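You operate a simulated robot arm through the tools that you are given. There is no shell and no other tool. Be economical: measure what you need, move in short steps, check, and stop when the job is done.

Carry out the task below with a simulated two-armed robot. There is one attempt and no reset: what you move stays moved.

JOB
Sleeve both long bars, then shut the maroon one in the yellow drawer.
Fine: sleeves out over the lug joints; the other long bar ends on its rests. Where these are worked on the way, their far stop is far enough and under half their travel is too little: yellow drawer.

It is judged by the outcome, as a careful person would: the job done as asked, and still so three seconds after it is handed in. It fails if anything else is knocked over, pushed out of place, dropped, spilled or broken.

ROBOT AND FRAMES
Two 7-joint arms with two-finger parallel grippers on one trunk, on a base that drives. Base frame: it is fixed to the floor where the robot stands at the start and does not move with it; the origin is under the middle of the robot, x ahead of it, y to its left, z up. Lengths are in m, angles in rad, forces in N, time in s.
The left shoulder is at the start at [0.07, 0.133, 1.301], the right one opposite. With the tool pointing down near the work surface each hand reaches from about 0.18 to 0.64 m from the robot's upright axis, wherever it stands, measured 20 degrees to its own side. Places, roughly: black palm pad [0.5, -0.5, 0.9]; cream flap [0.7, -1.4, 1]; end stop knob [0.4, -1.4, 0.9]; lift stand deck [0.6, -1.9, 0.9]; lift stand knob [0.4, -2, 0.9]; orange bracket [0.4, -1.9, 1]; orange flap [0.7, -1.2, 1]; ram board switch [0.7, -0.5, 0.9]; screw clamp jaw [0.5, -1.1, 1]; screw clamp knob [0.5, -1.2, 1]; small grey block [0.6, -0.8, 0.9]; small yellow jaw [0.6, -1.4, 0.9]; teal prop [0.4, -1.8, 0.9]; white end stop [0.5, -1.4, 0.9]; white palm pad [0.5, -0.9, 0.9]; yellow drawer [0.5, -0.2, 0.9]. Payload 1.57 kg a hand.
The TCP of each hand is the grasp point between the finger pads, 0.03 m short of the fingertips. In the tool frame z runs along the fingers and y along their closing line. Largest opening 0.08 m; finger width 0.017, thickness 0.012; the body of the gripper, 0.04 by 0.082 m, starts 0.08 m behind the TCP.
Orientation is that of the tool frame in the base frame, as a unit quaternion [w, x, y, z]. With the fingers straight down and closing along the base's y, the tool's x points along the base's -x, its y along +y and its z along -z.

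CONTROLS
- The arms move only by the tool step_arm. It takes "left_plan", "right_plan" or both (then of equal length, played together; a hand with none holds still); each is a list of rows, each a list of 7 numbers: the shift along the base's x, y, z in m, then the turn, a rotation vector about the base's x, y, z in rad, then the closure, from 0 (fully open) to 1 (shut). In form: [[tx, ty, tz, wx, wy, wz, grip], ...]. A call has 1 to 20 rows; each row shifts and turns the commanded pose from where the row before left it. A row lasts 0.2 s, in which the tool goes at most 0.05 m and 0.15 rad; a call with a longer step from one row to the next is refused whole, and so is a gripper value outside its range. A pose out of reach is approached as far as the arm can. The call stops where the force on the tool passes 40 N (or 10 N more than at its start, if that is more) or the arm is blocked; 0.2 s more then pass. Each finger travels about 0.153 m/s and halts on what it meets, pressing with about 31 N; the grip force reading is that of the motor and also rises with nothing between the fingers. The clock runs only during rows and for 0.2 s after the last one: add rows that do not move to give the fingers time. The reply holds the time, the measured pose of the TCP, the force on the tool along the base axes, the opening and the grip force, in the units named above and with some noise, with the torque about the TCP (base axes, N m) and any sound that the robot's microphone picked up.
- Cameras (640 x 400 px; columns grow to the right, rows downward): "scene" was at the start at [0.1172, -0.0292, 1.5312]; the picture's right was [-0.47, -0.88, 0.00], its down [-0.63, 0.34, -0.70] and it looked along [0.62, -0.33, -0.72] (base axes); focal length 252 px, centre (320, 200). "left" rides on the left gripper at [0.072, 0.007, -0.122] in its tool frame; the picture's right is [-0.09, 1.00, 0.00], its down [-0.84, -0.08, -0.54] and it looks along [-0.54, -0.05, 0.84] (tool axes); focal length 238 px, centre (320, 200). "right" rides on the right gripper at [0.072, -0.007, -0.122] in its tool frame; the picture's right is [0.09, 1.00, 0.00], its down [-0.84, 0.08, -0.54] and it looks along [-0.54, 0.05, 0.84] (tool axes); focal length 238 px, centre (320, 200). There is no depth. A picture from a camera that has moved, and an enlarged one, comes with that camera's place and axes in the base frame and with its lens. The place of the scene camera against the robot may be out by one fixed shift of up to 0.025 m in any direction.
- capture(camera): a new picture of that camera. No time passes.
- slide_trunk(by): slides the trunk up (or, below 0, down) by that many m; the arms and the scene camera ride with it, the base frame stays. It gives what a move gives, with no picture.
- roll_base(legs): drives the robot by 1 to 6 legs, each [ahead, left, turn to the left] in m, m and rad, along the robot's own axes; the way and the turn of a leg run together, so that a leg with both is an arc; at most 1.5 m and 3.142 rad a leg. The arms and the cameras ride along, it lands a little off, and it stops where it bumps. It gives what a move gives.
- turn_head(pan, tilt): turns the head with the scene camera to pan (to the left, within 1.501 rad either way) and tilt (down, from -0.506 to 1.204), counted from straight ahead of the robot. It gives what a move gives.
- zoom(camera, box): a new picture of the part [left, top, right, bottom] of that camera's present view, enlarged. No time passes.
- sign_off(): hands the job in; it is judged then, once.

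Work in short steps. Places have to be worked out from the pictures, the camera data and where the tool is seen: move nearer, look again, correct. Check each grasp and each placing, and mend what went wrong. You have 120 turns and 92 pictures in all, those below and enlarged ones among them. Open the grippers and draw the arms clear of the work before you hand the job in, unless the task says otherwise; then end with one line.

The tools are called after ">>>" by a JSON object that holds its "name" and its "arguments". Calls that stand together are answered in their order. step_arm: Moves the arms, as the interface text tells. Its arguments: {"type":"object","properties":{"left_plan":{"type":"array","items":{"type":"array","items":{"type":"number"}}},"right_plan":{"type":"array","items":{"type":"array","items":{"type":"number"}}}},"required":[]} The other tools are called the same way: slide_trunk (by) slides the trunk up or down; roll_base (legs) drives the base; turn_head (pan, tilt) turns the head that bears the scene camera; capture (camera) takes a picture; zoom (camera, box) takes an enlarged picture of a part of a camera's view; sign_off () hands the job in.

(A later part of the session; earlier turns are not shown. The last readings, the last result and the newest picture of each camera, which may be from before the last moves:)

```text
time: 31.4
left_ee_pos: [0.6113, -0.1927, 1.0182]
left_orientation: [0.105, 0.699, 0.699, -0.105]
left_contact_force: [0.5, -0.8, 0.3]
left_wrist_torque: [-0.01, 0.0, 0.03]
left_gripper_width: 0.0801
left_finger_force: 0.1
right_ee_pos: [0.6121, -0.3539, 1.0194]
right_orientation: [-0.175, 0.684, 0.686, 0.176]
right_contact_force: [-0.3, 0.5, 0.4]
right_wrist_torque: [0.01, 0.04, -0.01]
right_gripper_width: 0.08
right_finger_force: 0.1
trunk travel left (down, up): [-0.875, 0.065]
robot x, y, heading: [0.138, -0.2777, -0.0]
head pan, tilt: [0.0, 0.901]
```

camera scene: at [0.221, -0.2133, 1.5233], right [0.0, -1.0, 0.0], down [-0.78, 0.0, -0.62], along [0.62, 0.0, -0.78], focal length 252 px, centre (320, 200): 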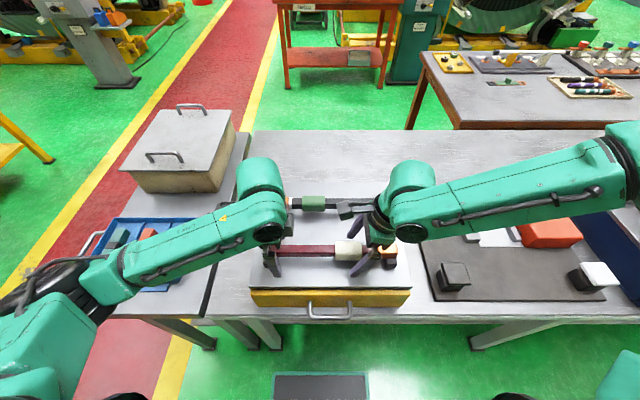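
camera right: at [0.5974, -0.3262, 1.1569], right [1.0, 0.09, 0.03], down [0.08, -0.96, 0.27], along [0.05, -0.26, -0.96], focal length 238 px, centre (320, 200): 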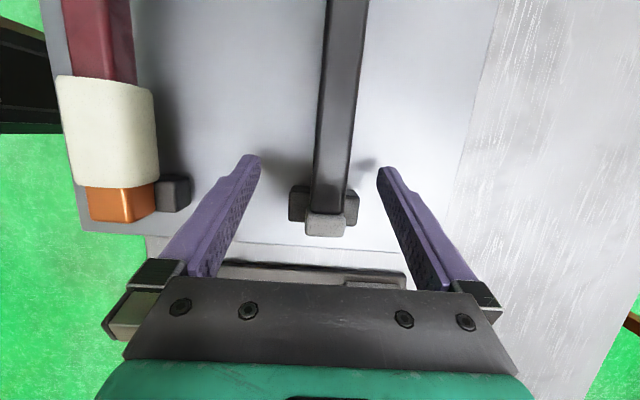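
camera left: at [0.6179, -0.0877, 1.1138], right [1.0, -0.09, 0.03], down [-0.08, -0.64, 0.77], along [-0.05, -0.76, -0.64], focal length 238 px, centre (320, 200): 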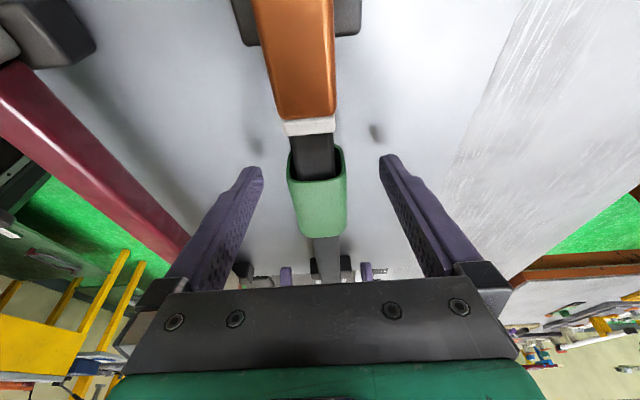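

Now close the right on the bar and left on the sleeve.

>>> {"name": "step_arm", "arguments": {"left_plan": [[0, 0, 0, 0, 0, 0, 0], [0, 0, 0, 0, 0, 0, 0], [0, 0, 0, 0, 0, 0, 0.4], [0, 0, 0, 0, 0, 0, 1], [0, 0, 0, 0, 0, 0, 1]], "right_plan": [[0, 0, 0, 0, 0, 0, 0.4], [0, 0, 0, 0, 0, 0, 1], [0, 0, 0, 0, 0, 0, 1], [0, 0, 0, 0, 0, 0, 1], [0, 0, 0, 0, 0, 0, 1]]}}

>>> {"name": "step_arm", "arguments": {"left_plan": [[0, 0.008, 0, 0, 0, 0, 1], [0, 0.008, 0, 0, 0, 0, 1], [0, 0.008, 0, 0, 0, 0, 1], [0, 0.008, 0, 0, 0, 0, 1], [0, 0.008, 0, 0, 0, 0, 1]], "right_plan": [[0, 0, 0, 0, 0, 0, 1], [0, 0, 0, 0, 0, 0, 1], [0, 0, 0, 0, 0, 0, 1], [0, 0, 0, 0, 0, 0, 1], [0, 0, 0, 0, 0, 0, 1]]}}

>>> {"name": "capture", "arguments": {"camera": "left"}}

```text
time: 32.6
left_ee_pos: [0.611, -0.1926, 1.017]
left_orientation: [0.106, 0.699, 0.7, -0.105]
left_contact_force: [1.3, 0.1, -0.1]
left_wrist_torque: [0.04, 0.02, 0.14]
left_gripper_width: 0.0346
left_finger_force: 30.7
right_ee_pos: [0.6116, -0.3524, 1.0189]
right_orientation: [-0.176, 0.683, 0.686, 0.177]
right_contact_force: [-0.5, 0.7, 2.2]
right_wrist_torque: [-0.24, -0.07, 0.18]
right_gripper_width: 0.0215
right_finger_force: 31.2
trunk travel left (down, up): [-0.875, 0.065]
robot x, y, heading: [0.1428, -0.2788, 0.002]
head pan, tilt: [0.0, 0.901]
```

```text
time: 33.9
left_ee_pos: [0.6115, -0.1528, 1.0165]
left_orientation: [0.105, 0.698, 0.7, -0.106]
left_contact_force: [3.5, -2.3, -0.4]
left_wrist_torque: [-0.16, -0.1, 0.29]
left_gripper_width: 0.0347
left_finger_force: 31.1
right_ee_pos: [0.6126, -0.3537, 1.0199]
right_orientation: [-0.175, 0.684, 0.686, 0.176]
right_contact_force: [-1.7, 2.0, 5.6]
right_wrist_torque: [0.55, 0.05, 0.37]
right_gripper_width: 0.0217
right_finger_force: 31.0
trunk travel left (down, up): [-0.875, 0.065]
robot x, y, heading: [0.1399, -0.2836, 0.001]
head pan, tilt: [0.0, 0.901]
```

```text
63 pictures are left
camera left: at [0.6174, -0.0478, 1.1144], right [1.0, -0.09, 0.03], down [-0.08, -0.64, 0.77], along [-0.05, -0.76, -0.64], focal length 238 px, centre (320, 200)
```

left: 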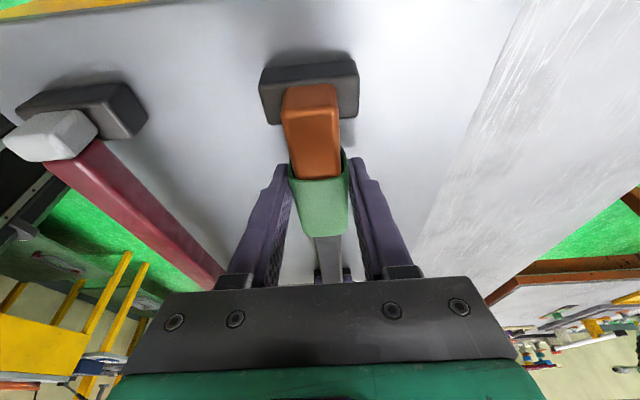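

The sleeve is over the joint; push on in small steps to its stop.

>>> {"name": "step_arm", "arguments": {"left_plan": [[0, 0.005, 0, 0, 0, 0, 1], [0, 0.005, 0, 0, 0, 0, 1], [0, 0.004, 0, 0, 0, 0, 1], [0, 0.003, 0, 0, 0, 0, 1], [0, 0.002, 0, 0, 0, 0, 1]], "right_plan": [[0, 0, 0, 0, 0, 0, 1], [0, 0, 0, 0, 0, 0, 1], [0, 0, 0, 0, 0, 0, 1], [0, 0, 0, 0, 0, 0, 1], [0, 0, 0, 0, 0, 0, 1]]}}

>>> {"name": "capture", "arguments": {"camera": "left"}}

```text
time: 35.0
left_ee_pos: [0.6104, -0.1373, 1.0172]
left_orientation: [0.106, 0.7, 0.698, -0.107]
left_contact_force: [0.5, -21.9, -0.1]
left_wrist_torque: [0.25, -0.11, 0.43]
left_gripper_width: 0.035
left_finger_force: 30.9
right_ee_pos: [0.6114, -0.3519, 1.0197]
right_orientation: [-0.176, 0.683, 0.687, 0.177]
right_contact_force: [-1.1, 19.8, 3.0]
right_wrist_torque: [-0.47, 0.08, -0.07]
right_gripper_width: 0.0219
right_finger_force: 30.9
trunk travel left (down, up): [-0.875, 0.065]
robot x, y, heading: [0.143, -0.2796, -0.001]
head pan, tilt: [0.0, 0.901]
```

```text
62 pictures are left
camera left: at [0.6174, -0.0312, 1.1145], right [1.0, -0.09, 0.03], down [-0.08, -0.64, 0.77], along [-0.05, -0.77, -0.64], focal length 238 px, centre (320, 200)
```

left: 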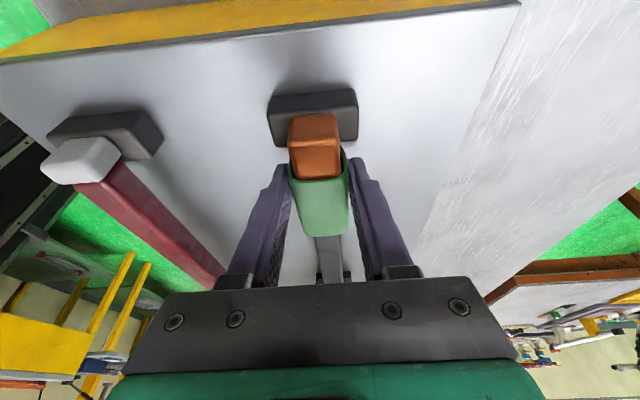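

Stop reached (≈22 N). Relax slightly, release both, rise straight along, and check.

>>> {"name": "step_arm", "arguments": {"left_plan": [[0, -0.002, 0, 0, 0, 0, 1], [0, 0, 0, 0, 0, 0, 0.4], [0, 0, 0, 0, 0, 0, 0], [0, 0.0, 0.03, 0, 0, 0, 0], [0, 0.0, 0.04, 0, 0, 0, 0], [0, 0.0, 0.04, 0, 0, 0, 0]], "right_plan": [[0, 0, 0, 0, 0, 0, 1], [0, 0, 0, 0, 0, 0, 0.4], [0, 0, 0, 0, 0, 0, 0], [0, 0, 0.03, 0, 0, 0, 0], [0, 0, 0.04, 0, 0, 0, 0], [0, 0, 0.04, 0, 0, 0, 0]]}}

>>> {"name": "capture", "arguments": {"camera": "scene"}}

>>> {"name": "capture", "arguments": {"camera": "left"}}

>>> {"name": "capture", "arguments": {"camera": "right"}}

```text
time: 36.5
left_ee_pos: [0.61, -0.1352, 1.1279]
left_orientation: [0.106, 0.698, 0.7, -0.105]
left_contact_force: [0.3, -0.2, -0.5]
left_wrist_torque: [-0.01, -0.01, 0.04]
left_gripper_width: 0.0803
left_finger_force: 0.0
right_ee_pos: [0.6107, -0.3551, 1.128]
right_orientation: [-0.175, 0.684, 0.686, 0.176]
right_contact_force: [-0.3, 0.0, -0.4]
right_wrist_torque: [0.01, -0.01, 0.02]
right_gripper_width: 0.0798
right_finger_force: 0.1
trunk travel left (down, up): [-0.875, 0.065]
robot x, y, heading: [0.1439, -0.2847, 0.001]
head pan, tilt: [0.0, 0.901]
```

```text
61 pictures are left
camera scene: at [0.2609, -0.2719, 1.5232], right [0.0, -1.0, 0.0], down [-0.78, 0.0, -0.62], along [0.62, 0.0, -0.78], focal length 252 px, centre (320, 200)
```

scene: 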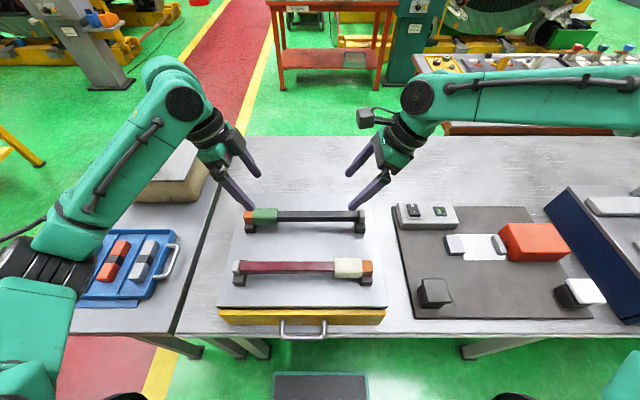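

```text
60 pictures are left
camera left: at [0.6162, -0.031, 1.2255], right [1.0, -0.09, 0.03], down [-0.08, -0.64, 0.76], along [-0.05, -0.76, -0.64], focal length 238 px, centre (320, 200)
```

left: 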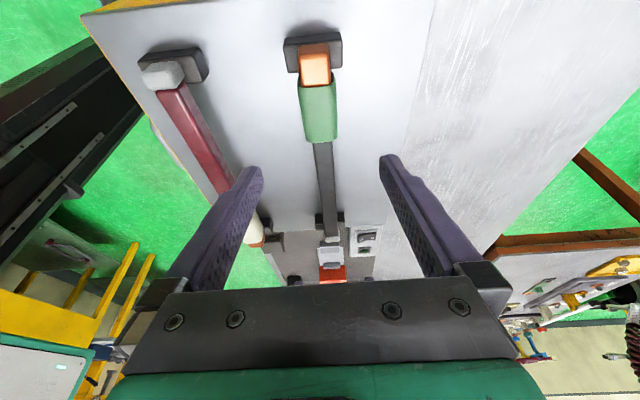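

```text
59 pictures are left
camera right: at [0.6033, -0.3501, 1.2689], right [1.0, 0.08, 0.05], down [0.08, -0.99, 0.07], along [0.05, -0.07, -1.0], focal length 238 px, centre (320, 200)
```

right: 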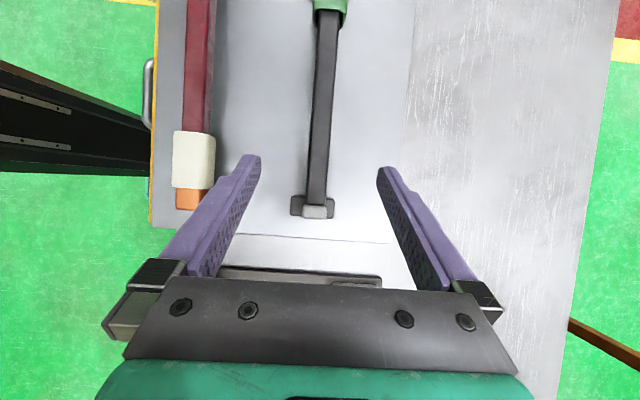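

Both sleeves seated on the lug joints and bars remain on their rests. Now straighten and raise the hands, and back the base off to work the drawer.

>>> {"name": "step_arm", "arguments": {"left_plan": [[0, 0.005, 0.03, 0.1, 0, 0, 0], [0, 0.005, 0.03, 0.1, 0, 0, 0], [0, 0.005, 0.03, 0.1, 0, 0, 0], [0, 0.005, 0.02, 0, 0, 0, 0]], "right_plan": [[0, -0.005, 0.03, -0.125, 0, 0, 0], [0, -0.005, 0.03, -0.125, 0, 0, 0], [0, -0.01, 0.0, -0.125, 0, 0, 0], [0, -0.01, 0, -0.125, 0, 0, 0]]}}

>>> {"name": "roll_base", "arguments": {"legs": [[-0.24, 0, 0], [0, 0.18, 0]]}}

>>> {"name": "capture", "arguments": {"camera": "right"}}

>>> {"name": "capture", "arguments": {"camera": "scene"}}

```text
time: 37.5
left_ee_pos: [0.6106, -0.1148, 1.2374]
left_orientation: [-0.001, 0.706, 0.708, 0.001]
left_contact_force: [-0.1, 0.3, -0.2]
left_wrist_torque: [0.02, 0.02, 0.0]
left_gripper_width: 0.08
left_finger_force: 0.1
right_ee_pos: [0.6131, -0.3843, 1.1883]
right_orientation: [0.0, 0.706, 0.708, 0.0]
right_contact_force: [0.0, -0.4, 0.9]
right_wrist_torque: [-0.01, 0.04, -0.01]
right_gripper_width: 0.0799
right_finger_force: 0.1
trunk travel left (down, up): [-0.875, 0.065]
robot x, y, heading: [0.1443, -0.2834, 0.004]
head pan, tilt: [0.0, 0.901]
```

```text
time: 40.3
left_ee_pos: [0.3718, 0.0583, 1.2383]
left_orientation: [-0.001, 0.707, 0.707, 0.002]
left_contact_force: [-0.3, 0.4, -0.5]
left_wrist_torque: [0.03, 0.0, -0.02]
left_gripper_width: 0.0801
left_finger_force: 0.0
right_ee_pos: [0.3711, -0.209, 1.188]
right_orientation: [-0.002, 0.707, 0.707, 0.001]
right_contact_force: [0.4, 0.2, 0.0]
right_wrist_torque: [0.04, 0.01, -0.05]
right_gripper_width: 0.0798
right_finger_force: 0.2
trunk travel left (down, up): [-0.875, 0.065]
robot x, y, heading: [-0.1011, -0.0997, -0.0]
head pan, tilt: [0.0, 0.901]
```

```text
58 pictures are left
camera right: at [0.3649, -0.1372, 1.3097], right [1.0, 0.09, 0.0], down [0.08, -0.84, 0.54], along [0.05, -0.53, -0.84], focal length 238 px, centre (320, 200)
```

right: 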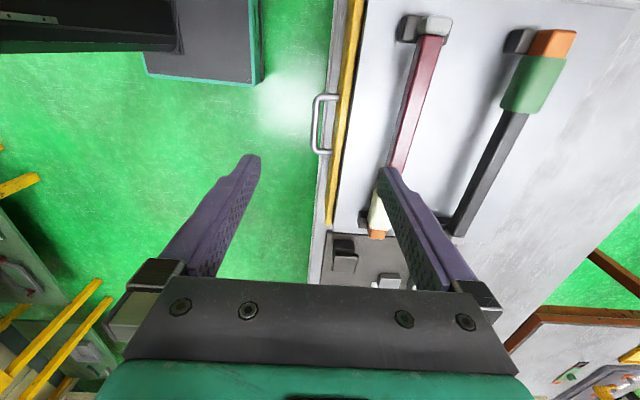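

```text
57 pictures are left
camera scene: at [0.0218, -0.0965, 1.5232], right [0.0, -1.0, 0.0], down [-0.78, 0.0, -0.62], along [0.62, 0.0, -0.78], focal length 252 px, centre (320, 200)
```

scene: 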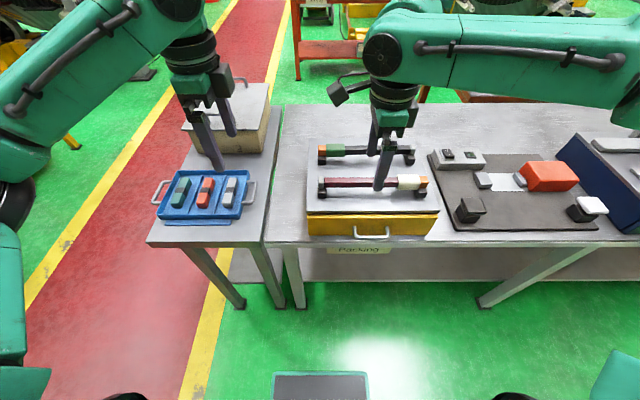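

Handle bar triangulates to x≈0.368, y≈−0.24, z≈0.925, panel face ≈0.405. Pre-narrow the right fingers to ~3 cm and hover above the handle for a check.

>>> {"name": "step_arm", "arguments": {"right_plan": [[0, -0.008, -0.04, 0, 0, 0, 0.62], [-0.001, -0.008, -0.04, 0, 0, 0, 0.62], [-0.001, -0.008, -0.04, 0, 0, 0, 0.62], [-0.001, -0.007, -0.04, 0, 0, 0, 0.62], [0, 0, -0.02, 0, 0, 0, 0.62], [0, 0, 0, 0, 0, 0, 0.62]]}}

>>> {"name": "capture", "arguments": {"camera": "right"}}

>>> {"name": "zoom", "arguments": {"camera": "scene", "box": [290, 160, 450, 270]}}

```text
time: 41.7
left_ee_pos: [0.3721, 0.0636, 1.2372]
left_orientation: [0.0, 0.708, 0.707, 0.0]
left_contact_force: [-0.3, 0.4, -0.6]
left_wrist_torque: [-0.01, 0.01, -0.01]
left_gripper_width: 0.0798
left_finger_force: 0.0
right_ee_pos: [0.3638, -0.2402, 1.0112]
right_orientation: [0.0, 0.707, 0.707, 0.003]
right_contact_force: [-0.3, -0.7, 0.7]
right_wrist_torque: [-0.01, 0.02, 0.0]
right_gripper_width: 0.0302
right_finger_force: 0.1
right hand out of reach, approached as far as the arm can: row 5
trunk travel left (down, up): [-0.875, 0.065]
robot x, y, heading: [-0.0997, -0.0983, -0.002]
head pan, tilt: [0.0, 0.901]
```

```text
56 pictures are left
camera right: at [0.3564, -0.1681, 1.1334], right [1.0, 0.09, 0.0], down [0.08, -0.84, 0.54], along [0.05, -0.54, -0.84], focal length 238 px, centre (320, 200)
```

right: 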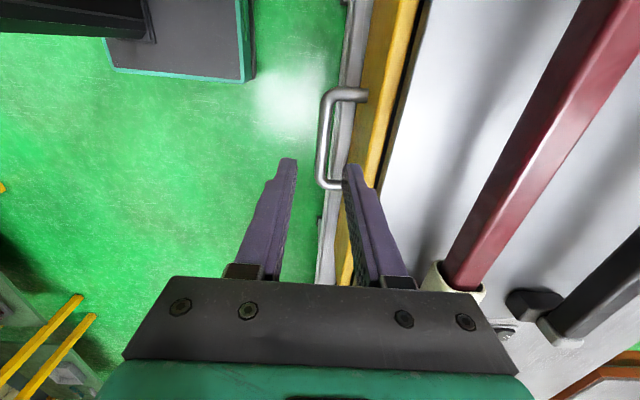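

```text
3.64 times, centred on (370, 215) of scene
camera zoom: at [0.0211, -0.0914, 1.5232], right [0.0, -1.0, 0.0], down [-0.78, 0.0, -0.62], along [0.62, 0.0, -0.78], focal length 916 px, centre (138, 146)
```

zoom: 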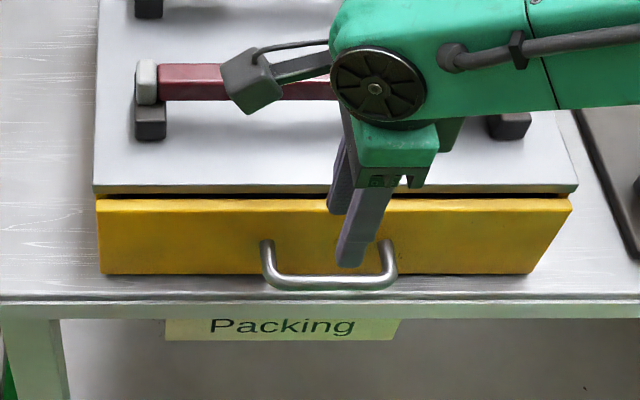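

Handle confirmed at x≈0.366, y −0.20…−0.285, z≈0.923. The wrist again nears its limit, so I lean the right hand and then descend around the handle bar.

>>> {"name": "step_arm", "arguments": {"right_plan": [[0, 0, 0.01, 0.1, 0, 0, 0.62], [0, 0, 0, 0.1, 0, 0, 0.62], [0.003, -0.002, 0, 0.1, 0, 0, 0.62], [0, 0, -0.02, 0, 0, 0, 0.62], [0, 0, -0.02, 0, 0, 0, 0.62], [0, 0, 0, 0, 0, 0, 0.62]]}}

>>> {"name": "capture", "arguments": {"camera": "right"}}

```text
time: 43.1
left_ee_pos: [0.3708, 0.0616, 1.2377]
left_orientation: [0.001, 0.708, 0.707, 0.0]
left_contact_force: [0.0, -0.3, 0.3]
left_wrist_torque: [0.01, 0.02, -0.01]
left_gripper_width: 0.08
left_finger_force: 0.1
right_ee_pos: [0.3668, -0.2428, 0.9816]
right_orientation: [-0.105, 0.699, 0.699, 0.109]
right_contact_force: [-0.3, -0.1, 0.2]
right_wrist_torque: [0.02, 0.02, 0.0]
right_gripper_width: 0.0304
right_finger_force: 0.0
trunk travel left (down, up): [-0.875, 0.065]
robot x, y, heading: [-0.1004, -0.0992, -0.006]
head pan, tilt: [0.0, 0.901]
```

```text
54 pictures are left
camera right: at [0.3607, -0.21, 1.1189], right [1.0, 0.09, 0.03], down [0.08, -0.96, 0.27], along [0.05, -0.26, -0.96], focal length 238 px, centre (320, 200)
```

right: 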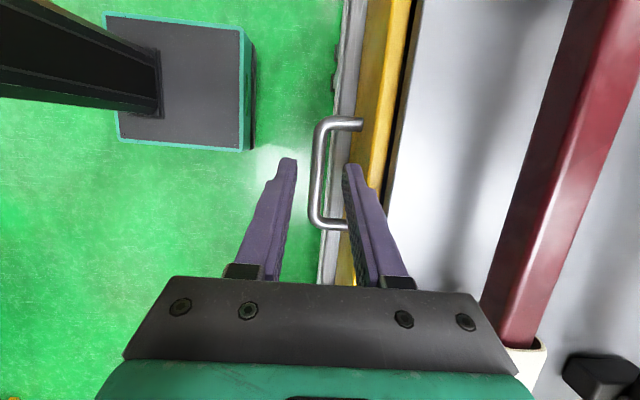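

Handle bar lies between the fingers. Descend to z≈0.93 and close.

>>> {"name": "step_arm", "arguments": {"right_plan": [[0, 0, -0.015, 0, 0, 0, 0.62], [0, 0, -0.015, 0, 0, 0, 0.62], [0, 0, -0.012, 0, 0, 0, 0.62], [0, 0, -0.01, 0, 0, 0, 0.62], [0, 0, 0, 0, 0, 0, 0.62]]}}

>>> {"name": "capture", "arguments": {"camera": "right"}}

>>> {"name": "zoom", "arguments": {"camera": "scene", "box": [290, 160, 450, 270]}}

```text
time: 44.3
left_ee_pos: [0.3708, 0.0633, 1.2393]
left_orientation: [0.0, 0.707, 0.707, 0.0]
left_contact_force: [-0.6, -0.7, 0.3]
left_wrist_torque: [-0.02, 0.0, -0.04]
left_gripper_width: 0.08
left_finger_force: 0.1
right_ee_pos: [0.3492, -0.2518, 0.9479]
right_orientation: [-0.106, 0.699, 0.699, 0.108]
right_contact_force: [0.9, 0.2, -0.6]
right_wrist_torque: [0.02, -0.01, -0.02]
right_gripper_width: 0.0306
right_finger_force: 0.1
right hand out of reach, approached as far as the arm can: row 1, 2, 3, 4
trunk travel left (down, up): [-0.875, 0.065]
robot x, y, heading: [-0.0989, -0.1022, -0.004]
head pan, tilt: [0.0, 0.901]
```

```text
53 pictures are left
camera right: at [0.3425, -0.22, 1.0869], right [1.0, 0.09, 0.03], down [0.08, -0.96, 0.27], along [0.05, -0.26, -0.96], focal length 238 px, centre (320, 200)
```

right: 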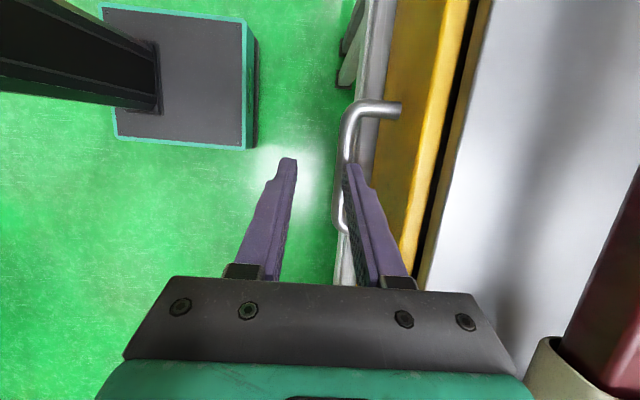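

```text
3.64 times, centred on (370, 215) of scene
camera zoom: at [0.0215, -0.0918, 1.5232], right [0.0, -1.0, 0.0], down [-0.78, 0.0, -0.62], along [0.62, 0.0, -0.78], focal length 916 px, centre (138, 146)
```

zoom: 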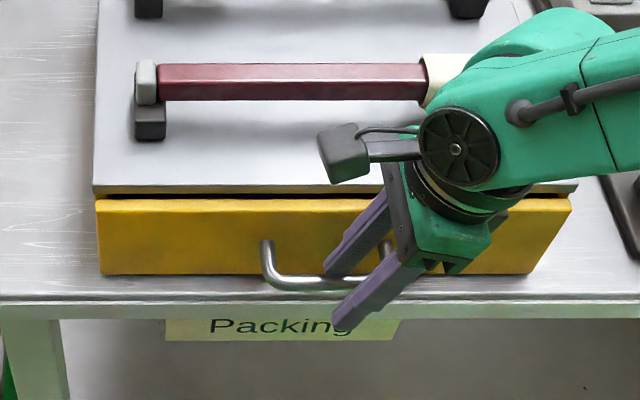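

The arm hits its low limit; lowering the trunk will serve instead. I return to the good hover pose, then slide the trunk down straight.

>>> {"name": "step_arm", "arguments": {"right_plan": [[0, 0, 0.017, 0, 0, 0, 0.62], [0, 0, 0.017, 0, 0, 0, 0.62], [0.017, 0.009, 0, 0, 0, 0, 0.62], [0, 0, 0, 0, 0, 0, 0.62]]}}

>>> {"name": "slide_trunk", "arguments": {"by": -0.025}}

>>> {"name": "capture", "arguments": {"camera": "right"}}

```text
time: 45.3
left_ee_pos: [0.3711, 0.0622, 1.2385]
left_orientation: [0.001, 0.708, 0.706, 0.0]
left_contact_force: [-0.3, -0.2, -0.2]
left_wrist_torque: [-0.03, -0.02, 0.01]
left_gripper_width: 0.0803
left_finger_force: 0.0
right_ee_pos: [0.3678, -0.2438, 0.9833]
right_orientation: [-0.106, 0.7, 0.699, 0.107]
right_contact_force: [-0.3, -0.3, 0.8]
right_wrist_torque: [-0.01, 0.02, -0.01]
right_gripper_width: 0.0306
right_finger_force: 0.0
trunk travel left (down, up): [-0.875, 0.065]
robot x, y, heading: [-0.0982, -0.0979, -0.001]
head pan, tilt: [0.0, 0.901]
```

```text
time: 46.0
left_ee_pos: [0.3707, 0.0639, 1.2135]
left_orientation: [0.0, 0.708, 0.706, 0.0]
left_contact_force: [0.4, 0.2, 0.4]
left_wrist_torque: [-0.01, -0.02, 0.01]
left_gripper_width: 0.0802
left_finger_force: 0.1
right_ee_pos: [0.3662, -0.2436, 0.9582]
right_orientation: [-0.106, 0.7, 0.699, 0.106]
right_contact_force: [-0.4, 0.2, 0.1]
right_wrist_torque: [-0.03, -0.02, -0.01]
right_gripper_width: 0.0302
right_finger_force: 0.2
trunk travel left (down, up): [-0.85, 0.09]
robot x, y, heading: [-0.102, -0.1007, -0.004]
head pan, tilt: [0.0, 0.901]
```

```text
51 pictures are left
camera right: at [0.3601, -0.2112, 1.0959], right [1.0, 0.09, 0.03], down [0.08, -0.96, 0.27], along [0.05, -0.26, -0.96], focal length 238 px, centre (320, 200)
```

right: 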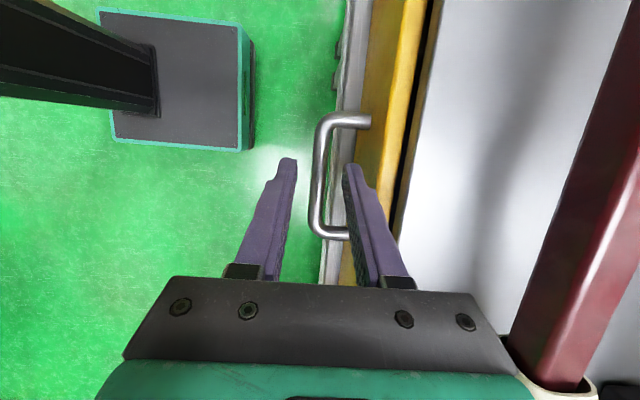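

Bar between the fingers; slide down 3 cm more, then close.

>>> {"name": "slide_trunk", "arguments": {"by": -0.03}}

>>> {"name": "step_arm", "arguments": {"right_plan": [[0, 0, 0, 0, 0, 0, 0.8], [0, 0, 0, 0, 0, 0, 1], [0, 0, 0, 0, 0, 0, 1]]}}

>>> {"name": "capture", "arguments": {"camera": "right"}}

```text
time: 46.8
left_ee_pos: [0.3715, 0.0631, 1.183]
left_orientation: [0.001, 0.708, 0.706, 0.001]
left_contact_force: [0.3, -0.1, 0.3]
left_wrist_torque: [0.02, 0.01, -0.02]
left_gripper_width: 0.0799
left_finger_force: 0.1
right_ee_pos: [0.3665, -0.2435, 0.929]
right_orientation: [-0.105, 0.698, 0.7, 0.107]
right_contact_force: [0.5, 0.3, 0.4]
right_wrist_torque: [-0.02, -0.01, 0.0]
right_gripper_width: 0.0303
right_finger_force: 0.1
trunk travel left (down, up): [-0.82, 0.12]
robot x, y, heading: [-0.0954, -0.1024, -0.0]
head pan, tilt: [0.0, 0.901]
```

```text
time: 47.6
left_ee_pos: [0.3716, 0.0616, 1.1827]
left_orientation: [0.0, 0.708, 0.707, 0.0]
left_contact_force: [0.4, 0.1, 0.1]
left_wrist_torque: [-0.01, -0.02, 0.0]
left_gripper_width: 0.0799
left_finger_force: 0.0
right_ee_pos: [0.3665, -0.2439, 0.9278]
right_orientation: [-0.106, 0.698, 0.7, 0.106]
right_contact_force: [0.0, -0.5, 1.6]
right_wrist_torque: [0.01, -0.08, 0.52]
right_gripper_width: 0.0118
right_finger_force: 29.2
trunk travel left (down, up): [-0.82, 0.12]
robot x, y, heading: [-0.101, -0.0961, -0.005]
head pan, tilt: [0.0, 0.901]
```

```text
50 pictures are left
camera right: at [0.3602, -0.2111, 1.0661], right [1.0, 0.09, 0.03], down [0.08, -0.96, 0.27], along [0.05, -0.26, -0.96], focal length 238 px, centre (320, 200)
```

right: 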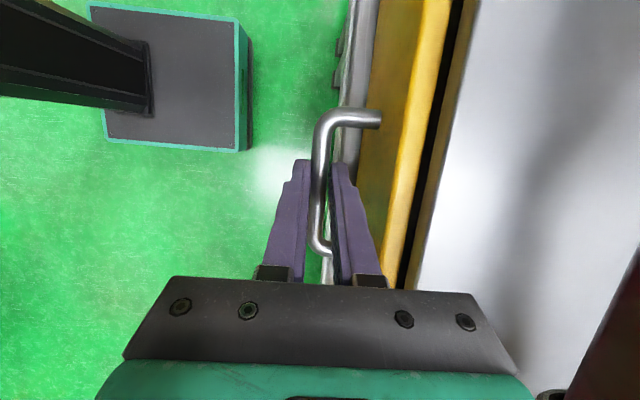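

The handle is gripped (11.8 mm). Pull the drawer −x.

>>> {"name": "step_arm", "arguments": {"right_plan": [[-0.005, 0, 0, 0, 0, 0, 1], [-0.01, 0, 0, 0, 0, 0, 1], [-0.01, 0, 0, 0, 0, 0, 1], [-0.01, 0, 0, 0, 0, 0, 1], [-0.01, 0, 0, 0, 0, 0, 1], [-0.01, 0, 0, 0, 0, 0, 1], [-0.01, 0, 0, 0, 0, 0, 1], [-0.01, 0, 0, 0, 0, 0, 1]]}}

>>> {"name": "capture", "arguments": {"camera": "scene"}}

```text
time: 49.4
left_ee_pos: [0.371, 0.063, 1.1834]
left_orientation: [0.001, 0.708, 0.707, 0.001]
left_contact_force: [0.1, -0.2, 0.2]
left_wrist_torque: [-0.07, 0.03, 0.0]
left_gripper_width: 0.0798
left_finger_force: 0.0
right_ee_pos: [0.2914, -0.2429, 0.9287]
right_orientation: [-0.105, 0.699, 0.699, 0.107]
right_contact_force: [0.4, -1.0, 5.8]
right_wrist_torque: [0.04, -0.02, 0.56]
right_gripper_width: 0.0119
right_finger_force: 28.9
trunk travel left (down, up): [-0.82, 0.12]
robot x, y, heading: [-0.0985, -0.1021, -0.001]
head pan, tilt: [0.0, 0.901]
```

```text
49 pictures are left
camera scene: at [0.0206, -0.0918, 1.4683], right [0.0, -1.0, 0.0], down [-0.78, 0.0, -0.62], along [0.62, 0.0, -0.78], focal length 252 px, centre (320, 200)
```

scene: 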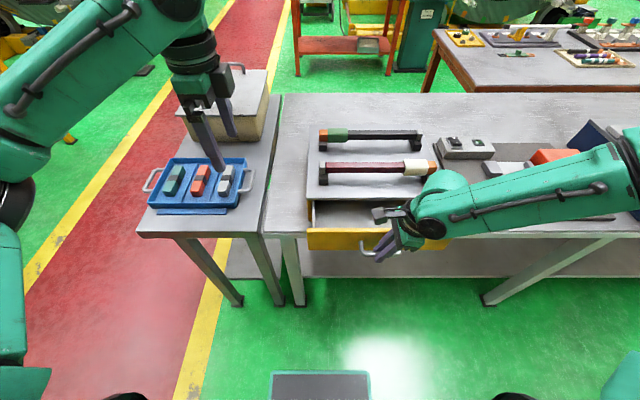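

Opening well (7.5 cm). Continue toward the far stop.

>>> {"name": "step_arm", "arguments": {"right_plan": [[-0.01, 0, 0, 0, 0, 0, 1], [-0.01, 0, 0, 0, 0, 0, 1], [-0.01, 0, 0, 0, 0, 0, 1], [-0.01, 0, 0, 0, 0, 0, 1], [-0.01, 0, 0, 0, 0, 0, 1], [-0.01, 0, 0, 0, 0, 0, 1], [-0.01, 0, 0, 0, 0, 0, 1], [-0.01, 0, 0, 0, 0, 0, 1], [-0.01, 0, 0, 0, 0, 0, 1], [-0.01, 0, 0, 0, 0, 0, 1]]}}

>>> {"name": "capture", "arguments": {"camera": "scene"}}

```text
time: 51.6
left_ee_pos: [0.3709, 0.0628, 1.1835]
left_orientation: [0.001, 0.708, 0.707, 0.0]
left_contact_force: [-0.5, -0.6, 0.5]
left_wrist_torque: [-0.01, -0.03, -0.02]
left_gripper_width: 0.0801
left_finger_force: 0.1
right_ee_pos: [0.2212, -0.2433, 0.9276]
right_orientation: [-0.106, 0.699, 0.699, 0.107]
right_contact_force: [-1.4, 0.0, 2.3]
right_wrist_torque: [0.05, 0.03, 0.52]
right_gripper_width: 0.0115
right_finger_force: 28.9
right hand out of reach, approached as far as the arm can: row 8, 9, 10
trunk travel left (down, up): [-0.82, 0.12]
robot x, y, heading: [-0.0994, -0.0987, -0.004]
head pan, tilt: [0.0, 0.901]
```

```text
48 pictures are left
camera scene: at [0.0207, -0.0915, 1.4682], right [0.0, -1.0, 0.0], down [-0.78, 0.0, -0.62], along [0.62, 0.0, -0.78], focal length 252 px, centre (320, 200)
```

scene: 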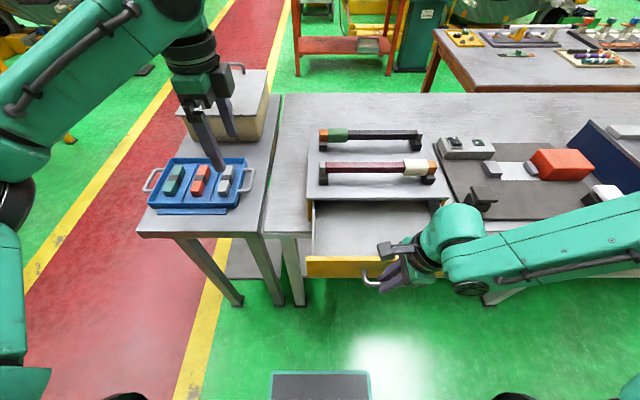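

Open 14.5 cm, arm at its near limit. I drive the base back 3 cm while holding the handle for extra opening.

>>> {"name": "roll_base", "arguments": {"legs": [[-0.03, 0, 0]]}}

>>> {"name": "zoom", "arguments": {"camera": "scene", "box": [270, 110, 470, 300]}}

```text
time: 52.4
left_ee_pos: [0.344, 0.0618, 1.1831]
left_orientation: [-0.001, 0.708, 0.706, 0.0]
left_contact_force: [-0.1, 0.1, -0.1]
left_wrist_torque: [0.03, 0.01, 0.02]
left_gripper_width: 0.0801
left_finger_force: 0.2
right_ee_pos: [0.1948, -0.2435, 0.9286]
right_orientation: [-0.107, 0.698, 0.7, 0.107]
right_contact_force: [1.8, -1.5, 7.0]
right_wrist_torque: [0.03, -0.03, 0.63]
right_gripper_width: 0.0119
right_finger_force: 29.0
trunk travel left (down, up): [-0.82, 0.12]
robot x, y, heading: [-0.1288, -0.1002, 0.006]
head pan, tilt: [0.0, 0.901]
```

```text
2.11 times, centred on (370, 205) of scene
camera zoom: at [-0.0054, -0.0922, 1.4683], right [0.0, -1.0, 0.0], down [-0.79, 0.0, -0.62], along [0.62, 0.0, -0.79], focal length 530 px, centre (215, 190)
```

zoom: 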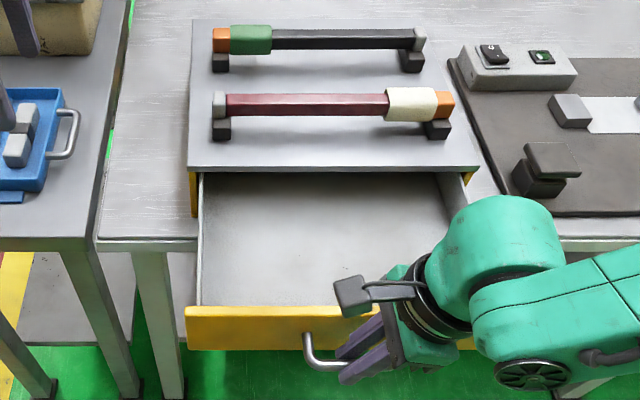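

Drawer open ~17 cm, interior wide enough (≈0.33 vs bar 0.29). Release the handle and lift the right hand up.

>>> {"name": "step_arm", "arguments": {"right_plan": [[0, 0, 0, 0, 0, 0, 0.65], [0, 0, 0, 0, 0, 0, 0.62], [0, 0, 0.03, 0, 0, 0, 0.62], [0, 0, 0.04, 0, 0, 0, 0.62], [0, 0, 0.04, 0, 0, 0, 0.3], [0, 0, 0.04, 0, 0, 0, 0], [0, 0, 0.04, 0, 0, 0, 0]]}}

>>> {"name": "capture", "arguments": {"camera": "scene"}}

```text
time: 54.0
left_ee_pos: [0.3403, 0.0639, 1.1829]
left_orientation: [0.0, 0.708, 0.706, 0.0]
left_contact_force: [0.3, 0.2, 0.4]
left_wrist_torque: [0.03, 0.0, 0.01]
left_gripper_width: 0.08
left_finger_force: 0.0
right_ee_pos: [0.2019, -0.2439, 1.1119]
right_orientation: [-0.104, 0.699, 0.699, 0.109]
right_contact_force: [0.0, -0.3, -0.6]
right_wrist_torque: [-0.04, 0.01, -0.01]
right_gripper_width: 0.0799
right_finger_force: 0.1
right hand out of reach, approached as far as the arm can: row 3, 4
trunk travel left (down, up): [-0.82, 0.12]
robot x, y, heading: [-0.1329, -0.1021, -0.003]
head pan, tilt: [0.0, 0.901]
```

```text
46 pictures are left
camera scene: at [-0.0092, -0.0917, 1.4682], right [0.0, -1.0, 0.0], down [-0.78, 0.0, -0.62], along [0.62, 0.0, -0.78], focal length 252 px, centre (320, 200)
```

scene: 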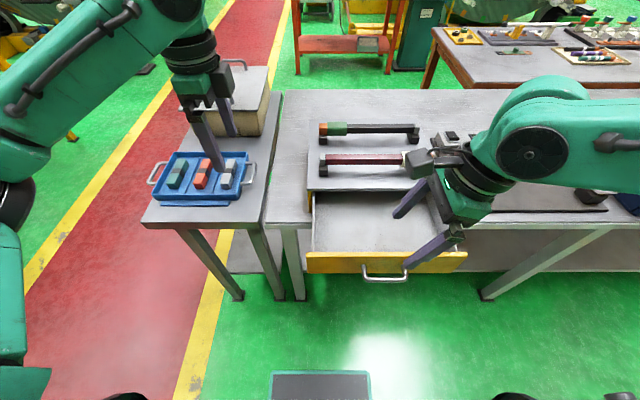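

Drawer interior is clear. Move base slightly forward and left, then bring the right hand above the bar's middle.

>>> {"name": "roll_base", "arguments": {"legs": [[0.07, 0.05, 0]]}}

>>> {"name": "step_arm", "arguments": {"right_plan": [[0.025, -0.008, 0.01, 0, 0, 0, 0], [0.025, -0.008, 0.01, 0, 0, 0, 0], [0.03, -0.008, 0.01, -0.1, 0, 0, 0], [0.03, -0.008, 0, -0.1, 0, 0, 0], [0.03, -0.008, 0, -0.1, 0, 0, 0], [0.03, -0.008, 0, 0, 0, 0, 0], [0.03, -0.008, 0, 0, 0, 0, 0]]}}

>>> {"name": "capture", "arguments": {"camera": "right"}}

```text
time: 55.1
left_ee_pos: [0.4068, 0.1084, 1.1857]
left_orientation: [0.001, 0.708, 0.706, 0.002]
left_contact_force: [0.1, -0.2, 0.7]
left_wrist_torque: [0.04, 0.01, 0.02]
left_gripper_width: 0.0799
left_finger_force: 0.0
right_ee_pos: [0.2691, -0.1965, 1.1123]
right_orientation: [-0.106, 0.698, 0.7, 0.111]
right_contact_force: [-0.4, -0.2, -0.2]
right_wrist_torque: [0.01, -0.03, 0.0]
right_gripper_width: 0.0798
right_finger_force: 0.1
trunk travel left (down, up): [-0.82, 0.12]
robot x, y, heading: [-0.0604, -0.049, -0.002]
head pan, tilt: [0.0, 0.901]
```

```text
time: 56.7
left_ee_pos: [0.4122, 0.1114, 1.1823]
left_orientation: [-0.001, 0.709, 0.706, -0.001]
left_contact_force: [0.5, -0.3, -0.3]
left_wrist_torque: [-0.01, 0.02, 0.02]
left_gripper_width: 0.0797
left_finger_force: 0.1
right_ee_pos: [0.4736, -0.2498, 1.1405]
right_orientation: [0.0, 0.707, 0.708, 0.001]
right_contact_force: [0.6, -0.5, 0.2]
right_wrist_torque: [0.0, 0.02, -0.01]
right_gripper_width: 0.0802
right_finger_force: 0.0
trunk travel left (down, up): [-0.82, 0.12]
robot x, y, heading: [-0.0573, -0.056, -0.002]
head pan, tilt: [0.0, 0.901]
```

```text
45 pictures are left
camera right: at [0.4668, -0.1786, 1.2623], right [1.0, 0.09, 0.0], down [0.08, -0.84, 0.54], along [0.05, -0.54, -0.84], focal length 238 px, centre (320, 200)
```

right: 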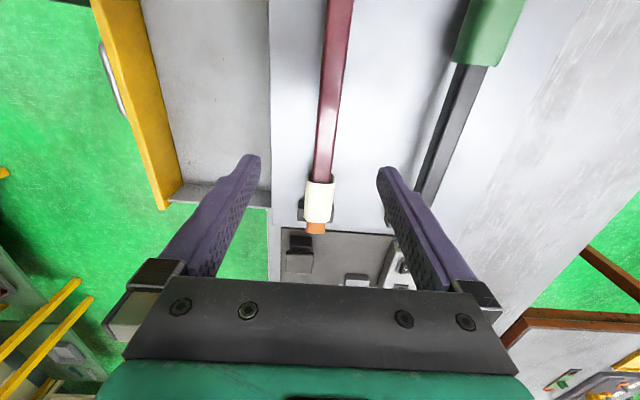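

Lower around the bar, gripping high so the fingertips don't protrude much under it.

>>> {"name": "step_arm", "arguments": {"right_plan": [[0.006, 0, -0.03, 0, 0, 0, 0], [0, 0, -0.03, 0, 0, 0, 0], [0, 0, -0.03, 0, 0, 0, 0], [0, 0, -0.027, 0, 0, 0, 0], [0, 0, 0, 0, 0, 0, 0]]}}

>>> {"name": "capture", "arguments": {"camera": "right"}}

>>> {"name": "zoom", "arguments": {"camera": "scene", "box": [300, 100, 480, 300]}}

```text
time: 57.9
left_ee_pos: [0.4109, 0.1121, 1.1831]
left_orientation: [-0.001, 0.708, 0.706, 0.0]
left_contact_force: [0.0, 0.1, -0.2]
left_wrist_torque: [0.0, 0.03, -0.01]
left_gripper_width: 0.0799
left_finger_force: 0.0
right_ee_pos: [0.478, -0.249, 1.0247]
right_orientation: [0.001, 0.706, 0.708, 0.003]
right_contact_force: [-0.4, -0.9, 0.7]
right_wrist_torque: [0.0, 0.04, -0.03]
right_gripper_width: 0.0798
right_finger_force: 0.0
trunk travel left (down, up): [-0.82, 0.12]
robot x, y, heading: [-0.0581, -0.048, -0.002]
head pan, tilt: [0.0, 0.901]
```

```text
44 pictures are left
camera right: at [0.4713, -0.178, 1.1466], right [1.0, 0.09, 0.0], down [0.08, -0.84, 0.54], along [0.05, -0.54, -0.84], focal length 238 px, centre (320, 200)
```

right: 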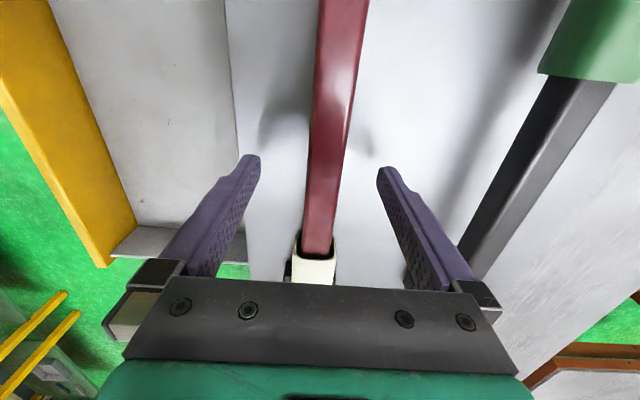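

```text
2.00 times, centred on (390, 200) of scene
camera zoom: at [0.0614, -0.0426, 1.4682], right [0.0, -1.0, 0.0], down [-0.78, 0.0, -0.62], along [0.62, 0.0, -0.78], focal length 504 px, centre (180, 200)
```

zoom: 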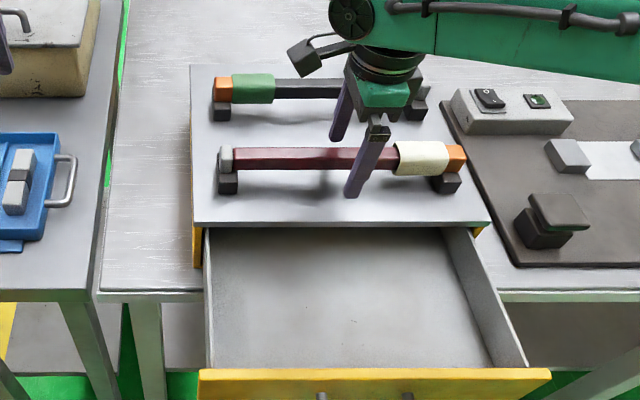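

Aligned. Close and lift 1.5 cm as a test.

>>> {"name": "step_arm", "arguments": {"right_plan": [[0, 0, 0, 0, 0, 0, 0.4], [0, 0, 0, 0, 0, 0, 1], [0, 0, 0, 0, 0, 0, 1], [0, 0, 0, 0, 0, 0, 1], [0, 0, 0.005, 0, 0, 0, 1], [0, 0, 0.01, 0, 0, 0, 1], [0, 0, 0, 0, 0, 0, 1]]}}

>>> {"name": "zoom", "arguments": {"camera": "scene", "box": [300, 100, 480, 300]}}

```text
time: 59.5
left_ee_pos: [0.4107, 0.1114, 1.1823]
left_orientation: [0.0, 0.708, 0.706, 0.001]
left_contact_force: [-0.3, 0.2, -0.4]
left_wrist_torque: [0.01, -0.02, 0.03]
left_gripper_width: 0.0799
left_finger_force: 0.0
right_ee_pos: [0.479, -0.2498, 1.0401]
right_orientation: [0.0, 0.706, 0.708, 0.002]
right_contact_force: [0.6, -0.8, -3.9]
right_wrist_torque: [0.01, -0.02, -0.01]
right_gripper_width: 0.0217
right_finger_force: 31.1
trunk travel left (down, up): [-0.82, 0.12]
robot x, y, heading: [-0.06, -0.0507, -0.001]
head pan, tilt: [0.0, 0.901]
```

```text
2.00 times, centred on (390, 200) of scene
camera zoom: at [0.0621, -0.043, 1.4681], right [0.0, -1.0, 0.0], down [-0.78, 0.0, -0.62], along [0.62, 0.0, -0.78], focal length 504 px, centre (180, 200)
```

zoom: 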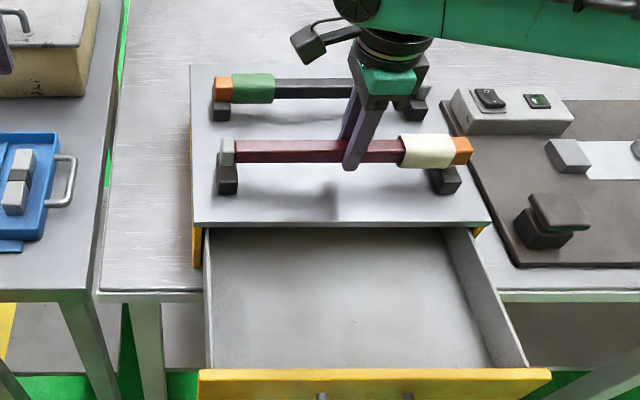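

Bar lifted intact and level (≈4 N). Raise and carry it over the open drawer.

>>> {"name": "step_arm", "arguments": {"right_plan": [[0, 0, 0.02, 0, 0, 0, 1], [0, 0, 0.02, 0, 0, 0, 1], [-0.02, 0, 0, 0, 0, 0, 1], [-0.025, 0, 0, 0, 0, 0, 1], [-0.025, 0, 0, 0, 0, 0, 1], [-0.025, 0, 0, 0, 0, 0, 1], [-0.025, 0, 0, 0, 0, 0, 1], [-0.02, 0, 0, 0, 0, 0, 1], [-0.015, 0, 0, 0, 0, 0, 1], [0, 0, 0, 0, 0, 0, 1]]}}

>>> {"name": "zoom", "arguments": {"camera": "scene", "box": [290, 110, 490, 310]}}

>>> {"name": "capture", "arguments": {"camera": "right"}}

```text
time: 61.7
left_ee_pos: [0.4118, 0.112, 1.1821]
left_orientation: [0.0, 0.708, 0.706, 0.0]
left_contact_force: [-0.2, 0.2, 0.0]
left_wrist_torque: [0.0, 0.0, 0.0]
left_gripper_width: 0.08
left_finger_force: 0.1
right_ee_pos: [0.322, -0.2498, 1.0791]
right_orientation: [0.0, 0.706, 0.708, 0.002]
right_contact_force: [-0.3, 0.4, -3.0]
right_wrist_torque: [0.0, -0.01, -0.01]
right_gripper_width: 0.0214
right_finger_force: 31.1
trunk travel left (down, up): [-0.82, 0.12]
robot x, y, heading: [-0.0612, -0.0533, -0.002]
head pan, tilt: [0.0, 0.901]
```

```text
2.00 times, centred on (390, 210) of scene
camera zoom: at [0.062, -0.0429, 1.4681], right [0.0, -1.0, 0.0], down [-0.78, 0.0, -0.62], along [0.62, 0.0, -0.78], focal length 504 px, centre (180, 180)
```

zoom: 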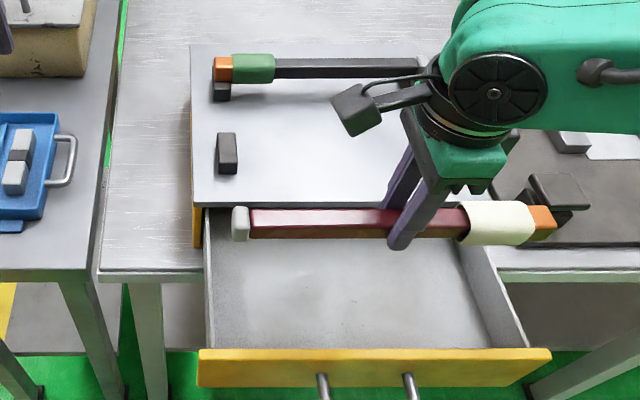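

```text
40 pictures are left
camera right: at [0.3157, -0.1784, 1.2012], right [1.0, 0.09, 0.0], down [0.08, -0.84, 0.54], along [0.05, -0.54, -0.84], focal length 238 px, centre (320, 200)
```

right: 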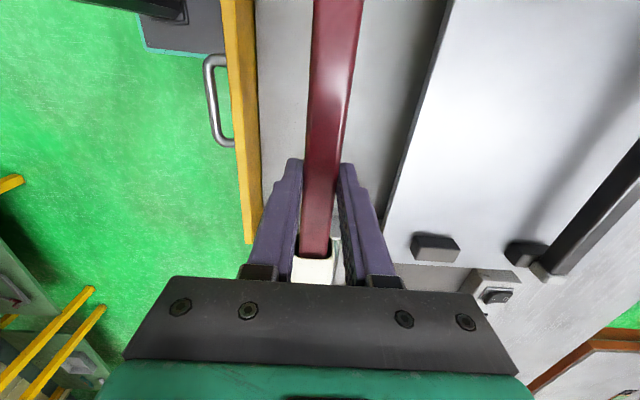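

The bar is over the drawer but the y‑clearance looks tight (bar ≈0.29–0.31, interior similar). Zoom in to measure the rim against the bar.

>>> {"name": "zoom", "arguments": {"camera": "scene", "box": [380, 200, 480, 300]}}

>>> {"name": "zoom", "arguments": {"camera": "scene", "box": [290, 200, 390, 300]}}

```text
4.00 times, centred on (430, 250) of scene
camera zoom: at [0.062, -0.0429, 1.4681], right [0.0, -1.0, 0.0], down [-0.78, 0.0, -0.62], along [0.62, 0.0, -0.78], focal length 1008 px, centre (-120, 0)
```

zoom: 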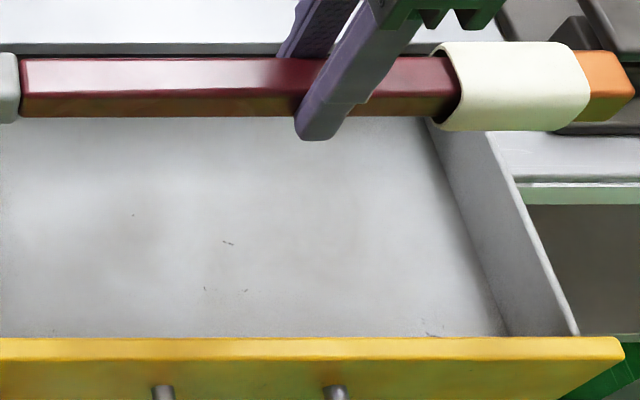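

```text
4.00 times, centred on (340, 250) of scene
camera zoom: at [0.062, -0.0429, 1.4681], right [0.0, -1.0, 0.0], down [-0.78, 0.0, -0.62], along [0.62, 0.0, -0.78], focal length 1008 px, centre (240, 0)
```

zoom: 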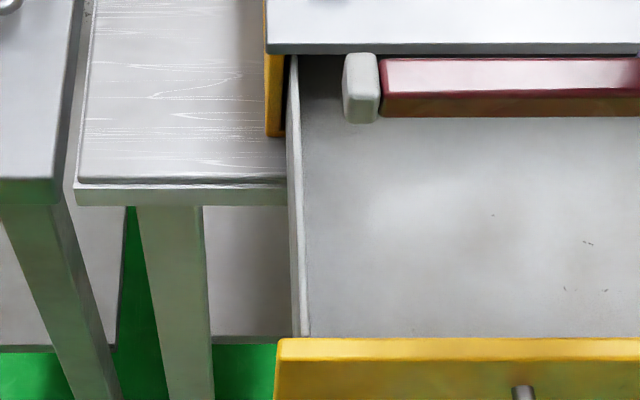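

Measured: interior ≈1–2 cm longer than the bar, and the bar is centred within a few mm. Lower it into the drawer, stopping just above the floor.

>>> {"name": "step_arm", "arguments": {"right_plan": [[0, 0, -0.02, 0, 0, 0, 1], [0, 0, -0.025, 0, 0, 0, 1], [0, 0, -0.025, 0, 0, 0, 1], [0, 0, -0.025, 0, 0, 0, 1], [0, 0, -0.025, 0, 0, 0, 1], [0, 0, -0.02, 0, 0, 0, 1], [0, 0, 0, 0, 0, 0, 1]]}}

>>> {"name": "zoom", "arguments": {"camera": "scene", "box": [290, 150, 490, 310]}}

```text
time: 63.3
left_ee_pos: [0.4104, 0.1121, 1.1826]
left_orientation: [0.001, 0.708, 0.706, 0.0]
left_contact_force: [0.3, -0.1, -0.1]
left_wrist_torque: [-0.01, 0.0, -0.01]
left_gripper_width: 0.0799
left_finger_force: 0.1
right_ee_pos: [0.3214, -0.249, 0.94]
right_orientation: [0.0, 0.706, 0.708, 0.002]
right_contact_force: [-0.7, 0.2, -3.1]
right_wrist_torque: [0.03, 0.01, 0.01]
right_gripper_width: 0.0214
right_finger_force: 31.4
trunk travel left (down, up): [-0.82, 0.12]
robot x, y, heading: [-0.062, -0.0524, 0.002]
head pan, tilt: [0.0, 0.901]
```

```text
2.50 times, centred on (390, 230) of scene
camera zoom: at [0.0615, -0.0428, 1.4682], right [0.0, -1.0, 0.0], down [-0.78, 0.0, -0.62], along [0.62, 0.0, -0.78], focal length 630 px, centre (145, 125)
```

zoom: 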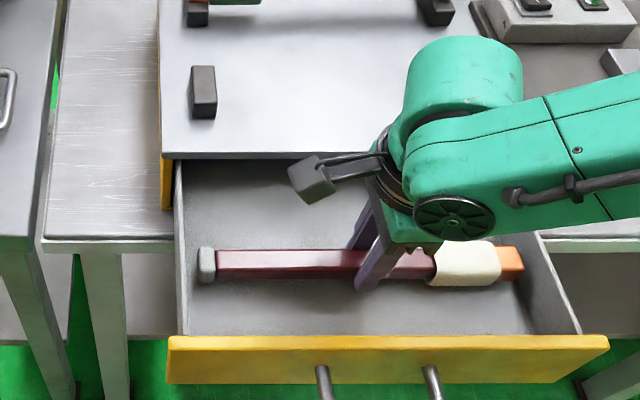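

Bar is inside with clearance on both ends. Lower gently to floor contact.

>>> {"name": "step_arm", "arguments": {"right_plan": [[0, 0, -0.005, 0, 0, 0, 1], [0, 0, -0.005, 0, 0, 0, 1], [0, 0, -0.005, 0, 0, 0, 1], [0, 0, -0.004, 0, 0, 0, 1]]}}

```text
time: 64.5
left_ee_pos: [0.4079, 0.1121, 1.1829]
left_orientation: [0.001, 0.709, 0.705, 0.0]
left_contact_force: [-0.4, -0.5, 0.5]
left_wrist_torque: [0.0, 0.03, 0.02]
left_gripper_width: 0.0801
left_finger_force: 0.1
right_ee_pos: [0.3257, -0.2482, 0.9246]
right_orientation: [0.006, 0.706, 0.708, 0.009]
right_contact_force: [-0.4, -4.5, 28.9]
right_wrist_torque: [0.09, 0.61, -0.05]
right_gripper_width: 0.0219
right_finger_force: 31.4
trunk travel left (down, up): [-0.82, 0.12]
robot x, y, heading: [-0.0576, -0.051, -0.004]
head pan, tilt: [0.0, 0.901]
stopped in row 4 (right hand): the force on the tool passed its limit (the readings are from after the stop); the commanded pose is now the measured one
```

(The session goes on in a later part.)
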